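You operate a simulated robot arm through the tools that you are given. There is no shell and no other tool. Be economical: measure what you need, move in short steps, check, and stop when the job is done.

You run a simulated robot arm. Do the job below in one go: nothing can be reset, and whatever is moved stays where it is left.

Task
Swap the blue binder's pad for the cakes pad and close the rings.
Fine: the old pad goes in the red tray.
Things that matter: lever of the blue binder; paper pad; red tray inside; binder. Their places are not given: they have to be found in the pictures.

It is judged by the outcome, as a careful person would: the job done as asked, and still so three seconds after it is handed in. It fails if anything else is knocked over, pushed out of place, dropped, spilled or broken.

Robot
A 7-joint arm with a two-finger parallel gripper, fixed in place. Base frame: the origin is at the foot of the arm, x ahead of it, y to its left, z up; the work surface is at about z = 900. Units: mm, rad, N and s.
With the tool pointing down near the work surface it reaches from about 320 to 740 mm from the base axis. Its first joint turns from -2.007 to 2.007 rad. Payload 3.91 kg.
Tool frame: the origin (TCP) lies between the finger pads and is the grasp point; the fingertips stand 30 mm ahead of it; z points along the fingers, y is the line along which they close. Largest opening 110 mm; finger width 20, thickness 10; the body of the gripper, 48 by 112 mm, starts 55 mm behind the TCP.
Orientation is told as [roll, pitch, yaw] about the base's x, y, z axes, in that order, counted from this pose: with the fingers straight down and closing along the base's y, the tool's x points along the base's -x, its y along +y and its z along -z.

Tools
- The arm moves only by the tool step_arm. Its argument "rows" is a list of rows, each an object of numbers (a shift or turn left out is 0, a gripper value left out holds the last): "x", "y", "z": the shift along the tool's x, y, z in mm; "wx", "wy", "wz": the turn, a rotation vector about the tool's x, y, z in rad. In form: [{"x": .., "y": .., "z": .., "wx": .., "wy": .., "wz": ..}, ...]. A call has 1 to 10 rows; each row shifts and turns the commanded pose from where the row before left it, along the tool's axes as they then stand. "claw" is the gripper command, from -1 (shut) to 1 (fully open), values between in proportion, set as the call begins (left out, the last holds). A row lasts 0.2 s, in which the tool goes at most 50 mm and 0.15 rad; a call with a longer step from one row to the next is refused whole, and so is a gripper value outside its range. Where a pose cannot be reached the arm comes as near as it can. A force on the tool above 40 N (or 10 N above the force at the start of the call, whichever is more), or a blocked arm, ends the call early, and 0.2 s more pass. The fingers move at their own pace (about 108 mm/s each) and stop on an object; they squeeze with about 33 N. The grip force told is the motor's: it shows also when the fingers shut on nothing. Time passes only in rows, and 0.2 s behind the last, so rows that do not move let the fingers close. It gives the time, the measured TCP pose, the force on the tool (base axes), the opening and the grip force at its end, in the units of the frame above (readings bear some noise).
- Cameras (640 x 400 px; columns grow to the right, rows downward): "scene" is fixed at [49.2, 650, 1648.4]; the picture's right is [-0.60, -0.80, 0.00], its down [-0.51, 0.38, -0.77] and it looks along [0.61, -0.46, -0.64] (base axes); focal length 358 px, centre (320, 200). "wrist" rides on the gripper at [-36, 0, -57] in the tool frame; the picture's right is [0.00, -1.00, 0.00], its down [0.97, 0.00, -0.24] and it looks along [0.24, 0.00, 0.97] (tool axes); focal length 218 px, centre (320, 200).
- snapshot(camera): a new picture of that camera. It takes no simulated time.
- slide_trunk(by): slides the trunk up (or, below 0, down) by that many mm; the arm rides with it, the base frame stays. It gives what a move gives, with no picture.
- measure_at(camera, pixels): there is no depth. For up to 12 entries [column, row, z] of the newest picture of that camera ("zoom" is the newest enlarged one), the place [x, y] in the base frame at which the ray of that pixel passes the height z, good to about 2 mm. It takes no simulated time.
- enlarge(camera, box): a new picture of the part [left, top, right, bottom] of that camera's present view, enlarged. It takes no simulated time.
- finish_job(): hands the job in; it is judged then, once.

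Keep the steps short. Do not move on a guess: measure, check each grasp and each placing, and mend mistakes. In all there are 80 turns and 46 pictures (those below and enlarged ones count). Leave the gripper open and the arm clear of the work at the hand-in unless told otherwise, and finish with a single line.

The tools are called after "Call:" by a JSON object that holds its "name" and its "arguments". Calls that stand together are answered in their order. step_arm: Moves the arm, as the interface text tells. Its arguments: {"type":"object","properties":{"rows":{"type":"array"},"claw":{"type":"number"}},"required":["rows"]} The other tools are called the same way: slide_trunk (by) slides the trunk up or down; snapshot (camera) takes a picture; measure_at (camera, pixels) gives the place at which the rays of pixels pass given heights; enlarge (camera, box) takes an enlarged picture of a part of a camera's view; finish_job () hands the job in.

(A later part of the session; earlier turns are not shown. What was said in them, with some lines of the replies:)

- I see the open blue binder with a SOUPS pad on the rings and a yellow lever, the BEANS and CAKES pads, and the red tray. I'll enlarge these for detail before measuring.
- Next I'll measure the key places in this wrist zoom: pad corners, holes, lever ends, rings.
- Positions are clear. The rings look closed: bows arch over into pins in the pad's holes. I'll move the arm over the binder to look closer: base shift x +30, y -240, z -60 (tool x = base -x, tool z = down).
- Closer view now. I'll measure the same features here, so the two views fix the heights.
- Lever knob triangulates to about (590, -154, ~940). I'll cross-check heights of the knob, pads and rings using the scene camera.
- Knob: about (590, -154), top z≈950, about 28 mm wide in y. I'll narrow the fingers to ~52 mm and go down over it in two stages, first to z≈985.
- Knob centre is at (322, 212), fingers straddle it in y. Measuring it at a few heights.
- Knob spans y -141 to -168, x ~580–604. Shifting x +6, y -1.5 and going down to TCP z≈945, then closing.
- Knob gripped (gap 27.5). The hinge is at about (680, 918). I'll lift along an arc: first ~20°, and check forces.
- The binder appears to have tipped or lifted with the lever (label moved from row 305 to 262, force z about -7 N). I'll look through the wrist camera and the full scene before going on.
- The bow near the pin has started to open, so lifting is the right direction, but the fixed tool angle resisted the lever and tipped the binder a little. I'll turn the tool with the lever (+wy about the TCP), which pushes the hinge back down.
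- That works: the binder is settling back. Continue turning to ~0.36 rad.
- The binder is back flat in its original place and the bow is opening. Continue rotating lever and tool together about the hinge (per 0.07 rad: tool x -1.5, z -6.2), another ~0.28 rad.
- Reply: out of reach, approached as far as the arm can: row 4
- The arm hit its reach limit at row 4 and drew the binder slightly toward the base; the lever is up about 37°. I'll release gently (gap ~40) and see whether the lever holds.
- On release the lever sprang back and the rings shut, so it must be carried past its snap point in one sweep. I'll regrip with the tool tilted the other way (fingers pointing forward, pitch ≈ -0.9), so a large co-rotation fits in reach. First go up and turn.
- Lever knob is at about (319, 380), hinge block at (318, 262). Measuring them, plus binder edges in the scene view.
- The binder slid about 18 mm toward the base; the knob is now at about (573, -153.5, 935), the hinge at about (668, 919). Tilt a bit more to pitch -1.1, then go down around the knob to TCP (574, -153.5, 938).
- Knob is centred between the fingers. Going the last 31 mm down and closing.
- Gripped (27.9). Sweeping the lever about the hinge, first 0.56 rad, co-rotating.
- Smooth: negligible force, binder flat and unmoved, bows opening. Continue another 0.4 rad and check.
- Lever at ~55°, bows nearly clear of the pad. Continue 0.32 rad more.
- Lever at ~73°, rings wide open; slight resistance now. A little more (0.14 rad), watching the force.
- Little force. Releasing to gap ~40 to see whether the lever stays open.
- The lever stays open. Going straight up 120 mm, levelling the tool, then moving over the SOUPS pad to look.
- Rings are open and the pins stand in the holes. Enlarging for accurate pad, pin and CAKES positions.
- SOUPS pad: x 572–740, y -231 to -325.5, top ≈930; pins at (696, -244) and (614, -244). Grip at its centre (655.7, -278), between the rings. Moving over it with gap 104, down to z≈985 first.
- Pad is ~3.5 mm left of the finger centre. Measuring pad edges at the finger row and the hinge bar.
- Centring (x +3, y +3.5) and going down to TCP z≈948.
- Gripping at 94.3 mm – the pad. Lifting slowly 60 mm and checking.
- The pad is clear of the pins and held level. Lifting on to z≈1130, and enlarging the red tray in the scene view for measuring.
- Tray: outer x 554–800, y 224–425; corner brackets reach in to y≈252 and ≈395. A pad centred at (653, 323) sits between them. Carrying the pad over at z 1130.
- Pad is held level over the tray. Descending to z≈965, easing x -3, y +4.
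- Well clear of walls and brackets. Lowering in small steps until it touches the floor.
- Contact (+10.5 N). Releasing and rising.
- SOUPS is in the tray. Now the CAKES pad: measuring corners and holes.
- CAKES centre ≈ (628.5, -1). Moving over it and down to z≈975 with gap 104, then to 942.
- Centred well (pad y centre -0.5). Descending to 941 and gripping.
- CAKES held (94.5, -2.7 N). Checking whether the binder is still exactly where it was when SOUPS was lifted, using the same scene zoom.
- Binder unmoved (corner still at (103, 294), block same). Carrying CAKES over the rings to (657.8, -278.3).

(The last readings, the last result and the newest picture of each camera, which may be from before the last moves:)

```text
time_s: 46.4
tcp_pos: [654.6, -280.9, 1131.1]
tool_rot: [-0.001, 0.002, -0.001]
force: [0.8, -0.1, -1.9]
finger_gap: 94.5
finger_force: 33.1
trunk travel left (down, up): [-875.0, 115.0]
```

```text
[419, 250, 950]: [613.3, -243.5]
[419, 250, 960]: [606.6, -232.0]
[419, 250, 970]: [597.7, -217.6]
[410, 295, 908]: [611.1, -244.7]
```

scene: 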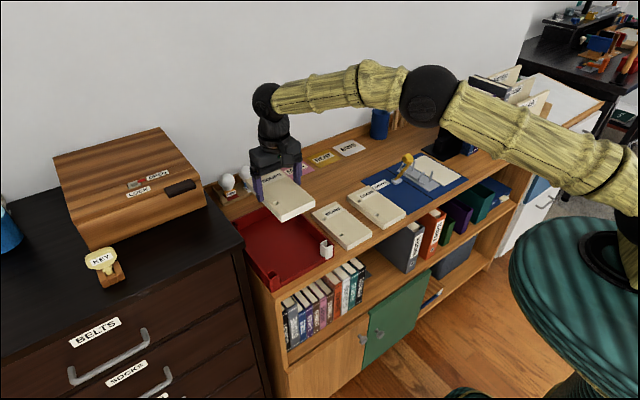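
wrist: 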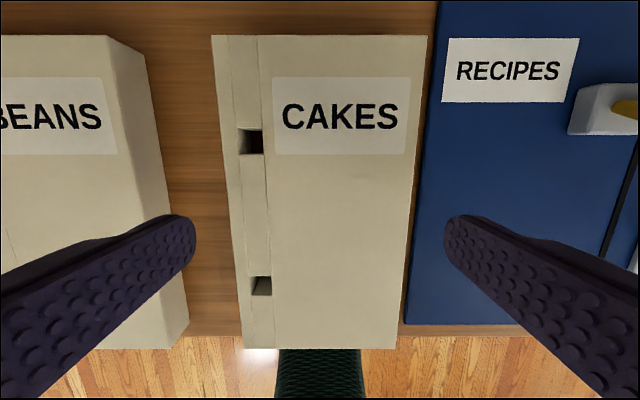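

Pin tops are at z≈950. Correct by (+2.5, +1.5) and go down to TCP z≈1003 (pad bottom ~962), then look through the holes.

Call:
{"name": "step_arm", "arguments": {"rows": [{"x": -2.5, "y": 1.5, "z": 38}, {"z": 40}, {"z": 40}, {"z": 10}, {}]}}

Call:
{"name": "snapshot", "arguments": {"camera": "wrist"}}

Call:
{"name": "enlarge", "arguments": {"camera": "scene", "box": [380, 130, 470, 205]}}

```text
time_s: 47.6
tcp_pos: [661.8, -277.9, 1002.9]
tool_rot: [0.001, 0.002, 0.002]
force: [0.3, 0.0, -2.3]
finger_gap: 94.5
finger_force: 32.9
trunk travel left (down, up): [-875.0, 115.0]
```

```text
9 pictures are left
```

wrist: 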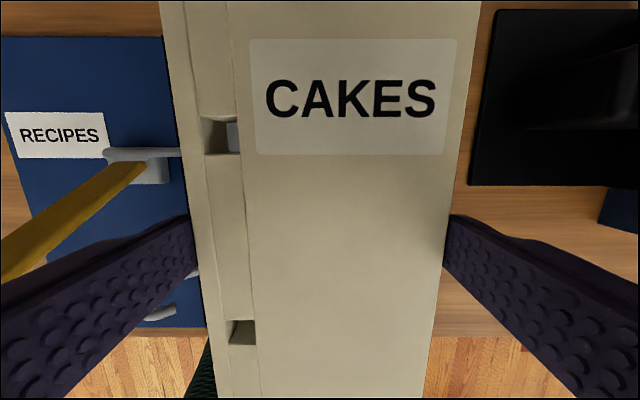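

```text
5.33 times, centred on (425, 168) of scene
```

zoom: 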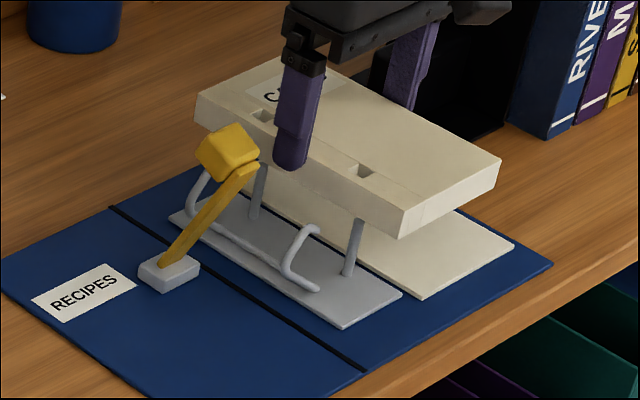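

Measuring hole positions at pad-top height (~982) now.

Call:
{"name": "measure_at", "arguments": {"camera": "wrist", "pixels": [[220, 136, 982], [242, 332, 982], [200, 117, 982], [239, 117, 982], [204, 153, 982], [240, 153, 982], [229, 320, 982], [257, 345, 982]]}}

```text
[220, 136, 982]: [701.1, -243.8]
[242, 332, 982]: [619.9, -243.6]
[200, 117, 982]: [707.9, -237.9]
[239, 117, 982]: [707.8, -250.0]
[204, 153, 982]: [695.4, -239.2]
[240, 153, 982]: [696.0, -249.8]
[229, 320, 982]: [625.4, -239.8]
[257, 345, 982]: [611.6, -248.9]
```

Hole midpoint reads x≈660.5 versus pins ≈655.3. The pose reading is noisy, so I'll read it again before correcting.

Call:
{"name": "step_arm", "arguments": {"rows": [{}, {}]}}

Call:
{"name": "measure_at", "arguments": {"camera": "wrist", "pixels": [[220, 136, 982], [242, 332, 982]]}}

Call:
{"name": "step_arm", "arguments": {"rows": [{}]}}

```text
time_s: 48.2
tcp_pos: [661.8, -277.8, 1004.2]
tool_rot: [0.0, 0.002, -0.002]
force: [0.3, -0.7, -2.8]
finger_gap: 94.5
finger_force: 32.6
trunk travel left (down, up): [-875.0, 115.0]
```

```text
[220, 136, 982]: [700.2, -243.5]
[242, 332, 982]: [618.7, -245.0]
```

```text
time_s: 48.6
tcp_pos: [660.8, -277.5, 1004.0]
tool_rot: [0.001, 0.001, -0.003]
force: [-0.2, -0.2, -2.4]
finger_gap: 94.5
finger_force: 32.3
trunk travel left (down, up): [-875.0, 115.0]
```

Consistent: TCP x≈661.4. Correcting x by -3.8, then lowering to just above the pins.

Call:
{"name": "step_arm", "arguments": {"rows": [{"x": 3.8, "y": -0.3}, {"z": 6}, {}, {}]}}

Call:
{"name": "enlarge", "arguments": {"camera": "wrist", "box": [150, 90, 310, 360]}}

```text
time_s: 49.6
tcp_pos: [656.5, -274.6, 997.3]
tool_rot: [0.001, 0.001, -0.001]
force: [0.8, -0.3, -3.3]
finger_gap: 94.4
finger_force: 32.8
trunk travel left (down, up): [-875.0, 115.0]
```

```text
1.48 times, centred on (230, 225) of wrist
```

zoom: 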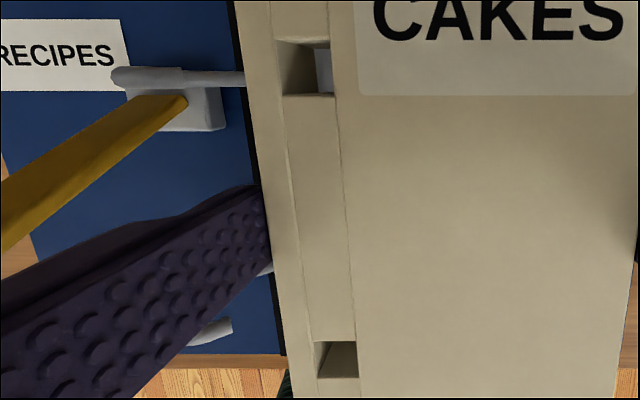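

Call:
{"name": "step_arm", "arguments": {"rows": [{}]}}

Call:
{"name": "measure_at", "arguments": {"camera": "zoom", "pixels": [[306, 67, 976], [337, 360, 976]]}}

Call:
{"name": "step_arm", "arguments": {"rows": [{}]}}

```text
time_s: 50.0
tcp_pos: [657.8, -274.7, 996.9]
tool_rot: [-0.001, 0.001, -0.001]
force: [0.2, 0.4, -2.5]
finger_gap: 94.4
finger_force: 32.9
trunk travel left (down, up): [-875.0, 115.0]
```

```text
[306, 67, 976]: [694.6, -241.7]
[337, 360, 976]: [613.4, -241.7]
```

```text
time_s: 50.4
tcp_pos: [656.6, -274.6, 996.7]
tool_rot: [0.0, 0.003, -0.002]
force: [0.0, 0.0, -3.5]
finger_gap: 94.6
finger_force: 32.9
trunk travel left (down, up): [-875.0, 115.0]
```

Now x is right (hole midpoint 654) but y reads 2.5 mm high. Nudging x +0.8, y -2.4, and reading again.

Call:
{"name": "step_arm", "arguments": {"rows": [{"x": -0.8, "y": -2.4}, {}, {}]}}

Call:
{"name": "step_arm", "arguments": {"rows": [{}]}}

```text
time_s: 51.2
tcp_pos: [657.8, -276.8, 998.3]
tool_rot: [0.0, 0.003, 0.0]
force: [0.5, 0.0, -1.9]
finger_gap: 94.6
finger_force: 32.9
trunk travel left (down, up): [-875.0, 115.0]
```

```text
time_s: 51.6
tcp_pos: [656.9, -277.7, 998.6]
tool_rot: [-0.001, 0.001, -0.002]
force: [0.5, 0.0, -2.9]
finger_gap: 94.5
finger_force: 32.6
trunk travel left (down, up): [-875.0, 115.0]
```

TCP ≈ (657.3, -277.3), matching the SOUPS pose within ~1 mm. Lowering gently over the pins, watching force.

Call:
{"name": "step_arm", "arguments": {"rows": [{"y": -0.8, "z": 4}, {"z": 4}, {"z": 4}, {"z": 4}, {}]}}

Call:
{"name": "enlarge", "arguments": {"camera": "wrist", "box": [150, 90, 310, 360]}}

```text
time_s: 52.8
tcp_pos: [656.3, -278.4, 980.0]
tool_rot: [0.001, 0.001, -0.002]
force: [-0.2, -0.7, -2.5]
finger_gap: 94.7
finger_force: 32.8
trunk travel left (down, up): [-875.0, 115.0]
```

```text
1.48 times, centred on (230, 225) of wrist
```

zoom: 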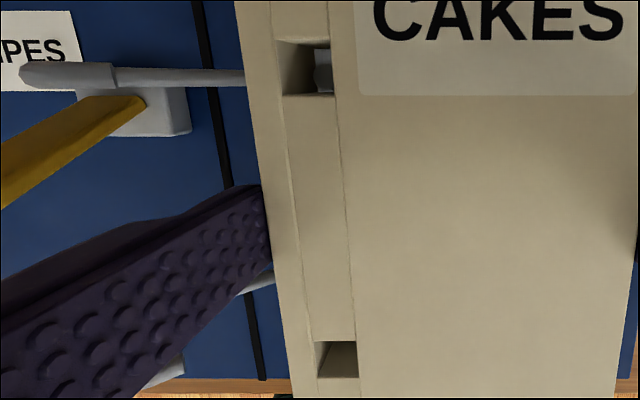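

The far pin tip is inside its hole and there's no side force. Continuing down to seat it (TCP ~950).

Call:
{"name": "step_arm", "arguments": {"rows": [{"z": 6}, {"z": 6}, {"z": 6}, {"z": 5}, {"z": 4}, {"z": 3}, {}]}}

Call:
{"name": "enlarge", "arguments": {"camera": "scene", "box": [350, 115, 470, 205]}}

```text
time_s: 54.4
tcp_pos: [657.5, -278.7, 950.8]
tool_rot: [0.001, 0.002, -0.002]
force: [0.3, 0.4, -2.5]
finger_gap: 94.3
finger_force: 33.1
trunk travel left (down, up): [-875.0, 115.0]
```

```text
4.44 times, centred on (410, 160) of scene
```

zoom: 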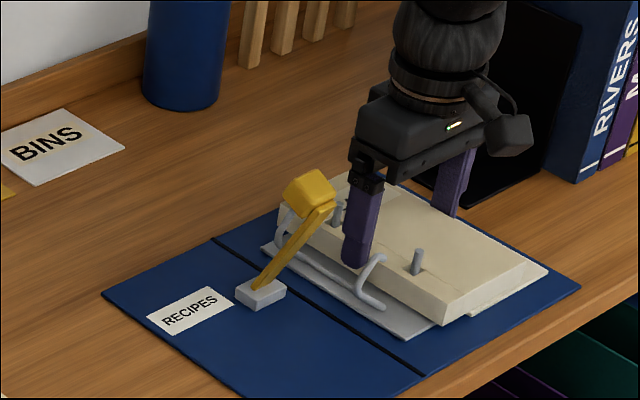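

Both pins are through the holes. Lowering the last ~2–3 mm to rest it, then releasing to 104.

Call:
{"name": "step_arm", "arguments": {"rows": [{"z": 1.5}, {"z": 1.5}, {}]}}

Call:
{"name": "step_arm", "arguments": {"rows": [{}, {}], "claw": 0.87}}

Call:
{"name": "step_arm", "arguments": {"rows": [{"z": -15}, {"z": -30}, {"z": -40}, {"z": -40}, {"z": -40}, {}]}}

```text
time_s: 55.2
tcp_pos: [655.6, -278.5, 948.3]
tool_rot: [0.001, -0.001, -0.002]
force: [1.5, 0.0, 4.4]
finger_gap: 94.4
finger_force: 32.7
trunk travel left (down, up): [-875.0, 115.0]
```

```text
time_s: 55.8
tcp_pos: [656.2, -278.5, 948.1]
tool_rot: [0.0, 0.0, -0.001]
force: [0.0, 0.3, 0.6]
finger_gap: 102.9
finger_force: 0.1
trunk travel left (down, up): [-875.0, 115.0]
```

```text
time_s: 57.2
tcp_pos: [658.8, -277.1, 1113.6]
tool_rot: [0.0, 0.003, -0.002]
force: [0.5, 0.4, -0.1]
finger_gap: 102.8
finger_force: 0.0
trunk travel left (down, up): [-875.0, 115.0]
```

Released and clear. Now the lever: moving to about (612, -185) to see the knob and the pad from above.

Call:
{"name": "step_arm", "arguments": {"rows": [{"x": 23, "y": 45}, {"x": 23, "y": 46}, {}], "claw": -0.2}}

Call:
{"name": "snapshot", "arguments": {"camera": "wrist"}}

```text
refused: row 1 steps farther than a row can; nothing moved
```

```text
4 pictures are left
```

wrist: 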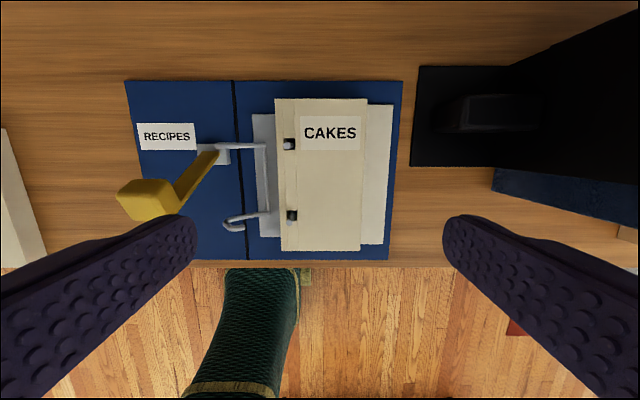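

The move was refused (step too long), but the picture is useful: CAKES sits on both pins, knob at (150, 199). Measuring knob and hinge.

Call:
{"name": "measure_at", "arguments": {"camera": "wrist", "pixels": [[145, 199, 1010], [145, 199, 1020], [145, 199, 1030], [118, 200, 1015], [178, 200, 1005], [215, 153, 918], [145, 180, 1020], [145, 218, 1020], [126, 81, 904]]}}

```text
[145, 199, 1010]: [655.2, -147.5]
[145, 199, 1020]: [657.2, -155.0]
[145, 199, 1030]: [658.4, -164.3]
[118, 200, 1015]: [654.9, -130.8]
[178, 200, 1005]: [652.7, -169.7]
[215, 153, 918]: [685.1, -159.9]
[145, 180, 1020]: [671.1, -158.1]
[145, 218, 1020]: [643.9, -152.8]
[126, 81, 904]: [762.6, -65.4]
```

Lever knob centre ≈ (659, -156, 1010), hinge ≈ (680.5, 919). Moving above it, tilting to pitch 0.2 with gap ~46.

Call:
{"name": "step_arm", "arguments": {"rows": [{"y": 40, "wy": 0.05}, {"y": 40, "wy": 0.05}, {"y": 41, "wy": 0.05}, {"wy": 0.05}, {"x": -5, "z": 25}, {"x": -4, "z": 20}, {}], "claw": -0.16}}

Call:
{"name": "snapshot", "arguments": {"camera": "wrist"}}

```text
time_s: 58.8
tcp_pos: [659.6, -156.7, 1069.2]
tool_rot: [-0.001, 0.201, -0.002]
force: [-0.4, -0.1, 0.4]
finger_gap: 45.9
finger_force: 0.1
trunk travel left (down, up): [-875.0, 115.0]
```

```text
3 pictures are left
```

wrist: 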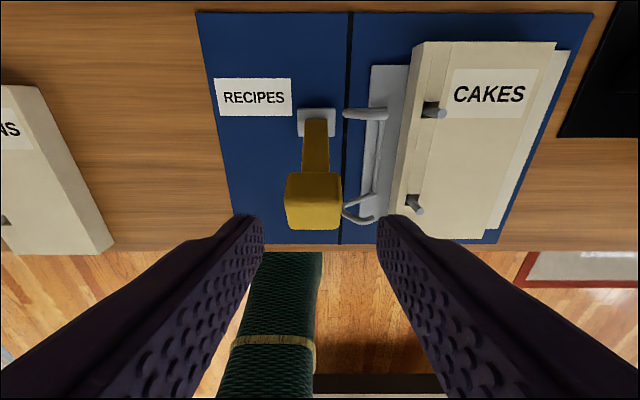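

Call:
{"name": "measure_at", "arguments": {"camera": "wrist", "pixels": [[313, 205, 1022], [313, 174, 1022], [313, 229, 1015], [285, 205, 1020], [341, 205, 1020], [316, 122, 918]]}}

```text
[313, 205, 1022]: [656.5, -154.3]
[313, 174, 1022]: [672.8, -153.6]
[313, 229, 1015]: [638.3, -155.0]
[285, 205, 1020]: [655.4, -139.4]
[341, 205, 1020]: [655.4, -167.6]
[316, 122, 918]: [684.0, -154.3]
```

Knob centre y ≈ -154. Shifting +2.2 in y, descending 58 mm, and gripping.

Call:
{"name": "step_arm", "arguments": {"rows": [{"y": 2.2, "x": -4, "z": 20}, {"x": -4, "z": 20}, {"x": -3.7, "z": 17}, {}]}}

Call:
{"name": "step_arm", "arguments": {"rows": [{}, {}], "claw": -1}}

```text
time_s: 59.8
tcp_pos: [659.8, -155.9, 1008.8]
tool_rot: [0.002, 0.2, -0.001]
force: [0.3, 0.9, -0.2]
finger_gap: 46.4
finger_force: 0.0
trunk travel left (down, up): [-875.0, 115.0]
```

```text
time_s: 60.4
tcp_pos: [659.7, -154.8, 1008.9]
tool_rot: [0.0, 0.199, -0.002]
force: [0.4, 1.9, 0.0]
finger_gap: 27.6
finger_force: 33.3
trunk travel left (down, up): [-875.0, 115.0]
```

Gripped (27.6). Sweeping the lever back down about the hinge, 0.56 rad first.

Call:
{"name": "step_arm", "arguments": {"rows": [{"wy": -0.08, "x": 6.7, "z": 3.1}, {"wy": -0.08, "x": 6.7, "z": 3.1}, {"wy": -0.08, "x": 6.7, "z": 3.1}, {"wy": -0.08, "x": 6.7, "z": 3.1}, {"wy": -0.08, "x": 6.7, "z": 3.1}, {"wy": -0.08, "x": 6.7, "z": 3.1}, {"wy": -0.08, "x": 6.7, "z": 3.1}, {}]}}

```text
time_s: 62.2
tcp_pos: [611.3, -157.0, 986.1]
tool_rot: [-0.001, -0.357, 0.0]
force: [-0.1, -0.5, -5.6]
finger_gap: 27.8
finger_force: 33.6
trunk travel left (down, up): [-875.0, 115.0]
```

Fine, force -5.6 N suggests I'm a touch high. Adding a small correction downwards and continuing 0.4 rad.

Call:
{"name": "step_arm", "arguments": {"rows": [{"wy": -0.08, "x": 5.9, "z": 4.5}, {"wy": -0.08, "x": 6.5, "z": 4}, {"wy": -0.08, "x": 6.7, "z": 3.1}, {"wy": -0.08, "x": 6.7, "z": 3.1}, {"wy": -0.08, "x": 6.7, "z": 3.1}, {}]}}

```text
time_s: 63.6
tcp_pos: [591.4, -155.0, 953.4]
tool_rot: [-0.001, -0.76, -0.001]
force: [0.8, -0.5, -7.1]
finger_gap: 27.8
finger_force: 33.4
trunk travel left (down, up): [-875.0, 115.0]
```

Nearly down. Another ~0.18 rad.

Call:
{"name": "step_arm", "arguments": {"rows": [{"wy": -0.06, "x": 5, "z": 2.6}, {"wy": -0.06, "x": 5, "z": 2.6}, {"wy": -0.06, "x": 5, "z": 2.6}, {}]}}

Call:
{"name": "enlarge", "arguments": {"camera": "scene", "box": [350, 115, 470, 205]}}

```text
time_s: 64.6
tcp_pos: [586.2, -155.3, 937.5]
tool_rot: [0.0, -0.939, 0.0]
force: [0.3, 0.6, -5.7]
finger_gap: 27.7
finger_force: 33.3
trunk travel left (down, up): [-875.0, 115.0]
```

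```text
4.44 times, centred on (410, 160) of scene
```

zoom: 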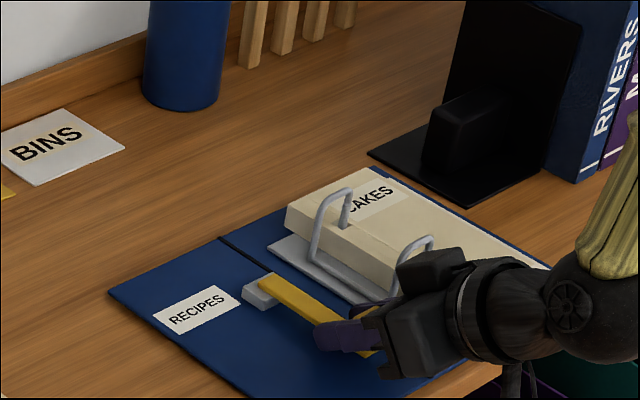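

Rings look closed; force -5.7 N says the front of the binder is still slightly lifted by my grip. Lowering 3 mm.

Call:
{"name": "step_arm", "arguments": {"rows": [{"x": 1.6, "z": 1.2}, {"x": 1.6, "z": 1.2}, {}]}}

```text
time_s: 65.4
tcp_pos: [587.9, -154.5, 935.5]
tool_rot: [-0.003, -0.942, 0.001]
force: [-0.8, 0.0, 10.4]
finger_gap: 27.7
finger_force: 32.6
trunk travel left (down, up): [-875.0, 115.0]
```

Pressed down at its stop (+10 N). Releasing, backing off along the tool axis, then up and level.

Call:
{"name": "step_arm", "arguments": {"rows": [{}, {}], "claw": -0.2}}

Call:
{"name": "step_arm", "arguments": {"rows": [{"z": -20}, {"z": -40}, {"z": -20}, {"x": -32, "z": -23}, {"x": -32, "z": -23}, {"x": -32, "z": -23}, {"x": -32, "z": -23}, {"wy": 0.14}, {"wy": 0.14}, {"wy": 0.14}]}}

Call:
{"name": "step_arm", "arguments": {"rows": [{"wy": 0.14}, {"wy": 0.14}, {"wy": 0.14}, {"wy": 0.1}, {"x": -20, "y": 10}, {}], "claw": 1}}

Call:
{"name": "snapshot", "arguments": {"camera": "wrist"}}

```text
time_s: 66.0
tcp_pos: [588.3, -155.0, 932.9]
tool_rot: [0.001, -0.937, 0.001]
force: [-0.2, -0.5, -0.5]
finger_gap: 44.1
finger_force: 0.1
trunk travel left (down, up): [-875.0, 115.0]
```

```text
time_s: 68.2
tcp_pos: [525.2, -155.7, 1139.9]
tool_rot: [-0.001, -0.517, -0.001]
force: [-0.1, -0.2, 0.0]
finger_gap: 44.1
finger_force: 0.0
trunk travel left (down, up): [-875.0, 115.0]
```

```text
time_s: 69.6
tcp_pos: [544.9, -145.9, 1137.9]
tool_rot: [-0.001, 0.002, -0.001]
force: [-0.1, 0.4, 0.4]
finger_gap: 109.9
finger_force: 0.0
trunk travel left (down, up): [-875.0, 115.0]
```

```text
1 pictures are left
```

wrist: 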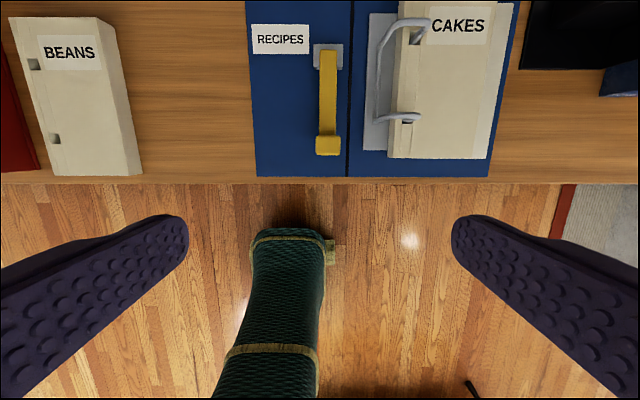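

Lever is down and the bows lie over CAKES. Moving the arm back to its starting area for one last clear scene check.

Call:
{"name": "step_arm", "arguments": {"rows": [{"z": -40}, {"z": -40}, {"z": -40}, {"y": 45}, {"y": 45}, {"y": 45}, {"y": 45}, {"y": 40}, {}]}}

Call:
{"name": "enlarge", "arguments": {"camera": "scene", "box": [370, 135, 470, 205]}}

```text
time_s: 71.6
tcp_pos: [545.5, 73.6, 1258.1]
tool_rot: [0.0, 0.002, -0.004]
force: [0.0, -0.2, 0.1]
finger_gap: 110.3
finger_force: 0.1
trunk travel left (down, up): [-875.0, 115.0]
```

```text
5.71 times, centred on (420, 170) of scene
```

zoom: 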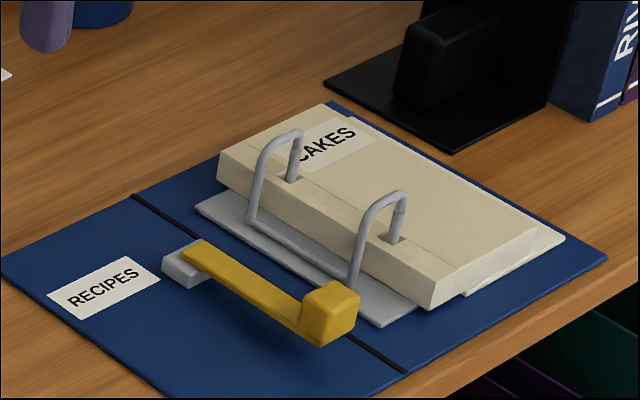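

The rings are closed through both CAKES holes, the lever is down, SOUPS is in the tray, and the arm is clear with the gripper open. Handing in.

Call:
{"name": "finish_job", "arguments": {}}

```text
The job is handed in.
```

The cakes pad is on the blue binder's rings with the rings closed, the old SOUPS pad is in the red tray, and the binder ended up about 7 mm from where it started.
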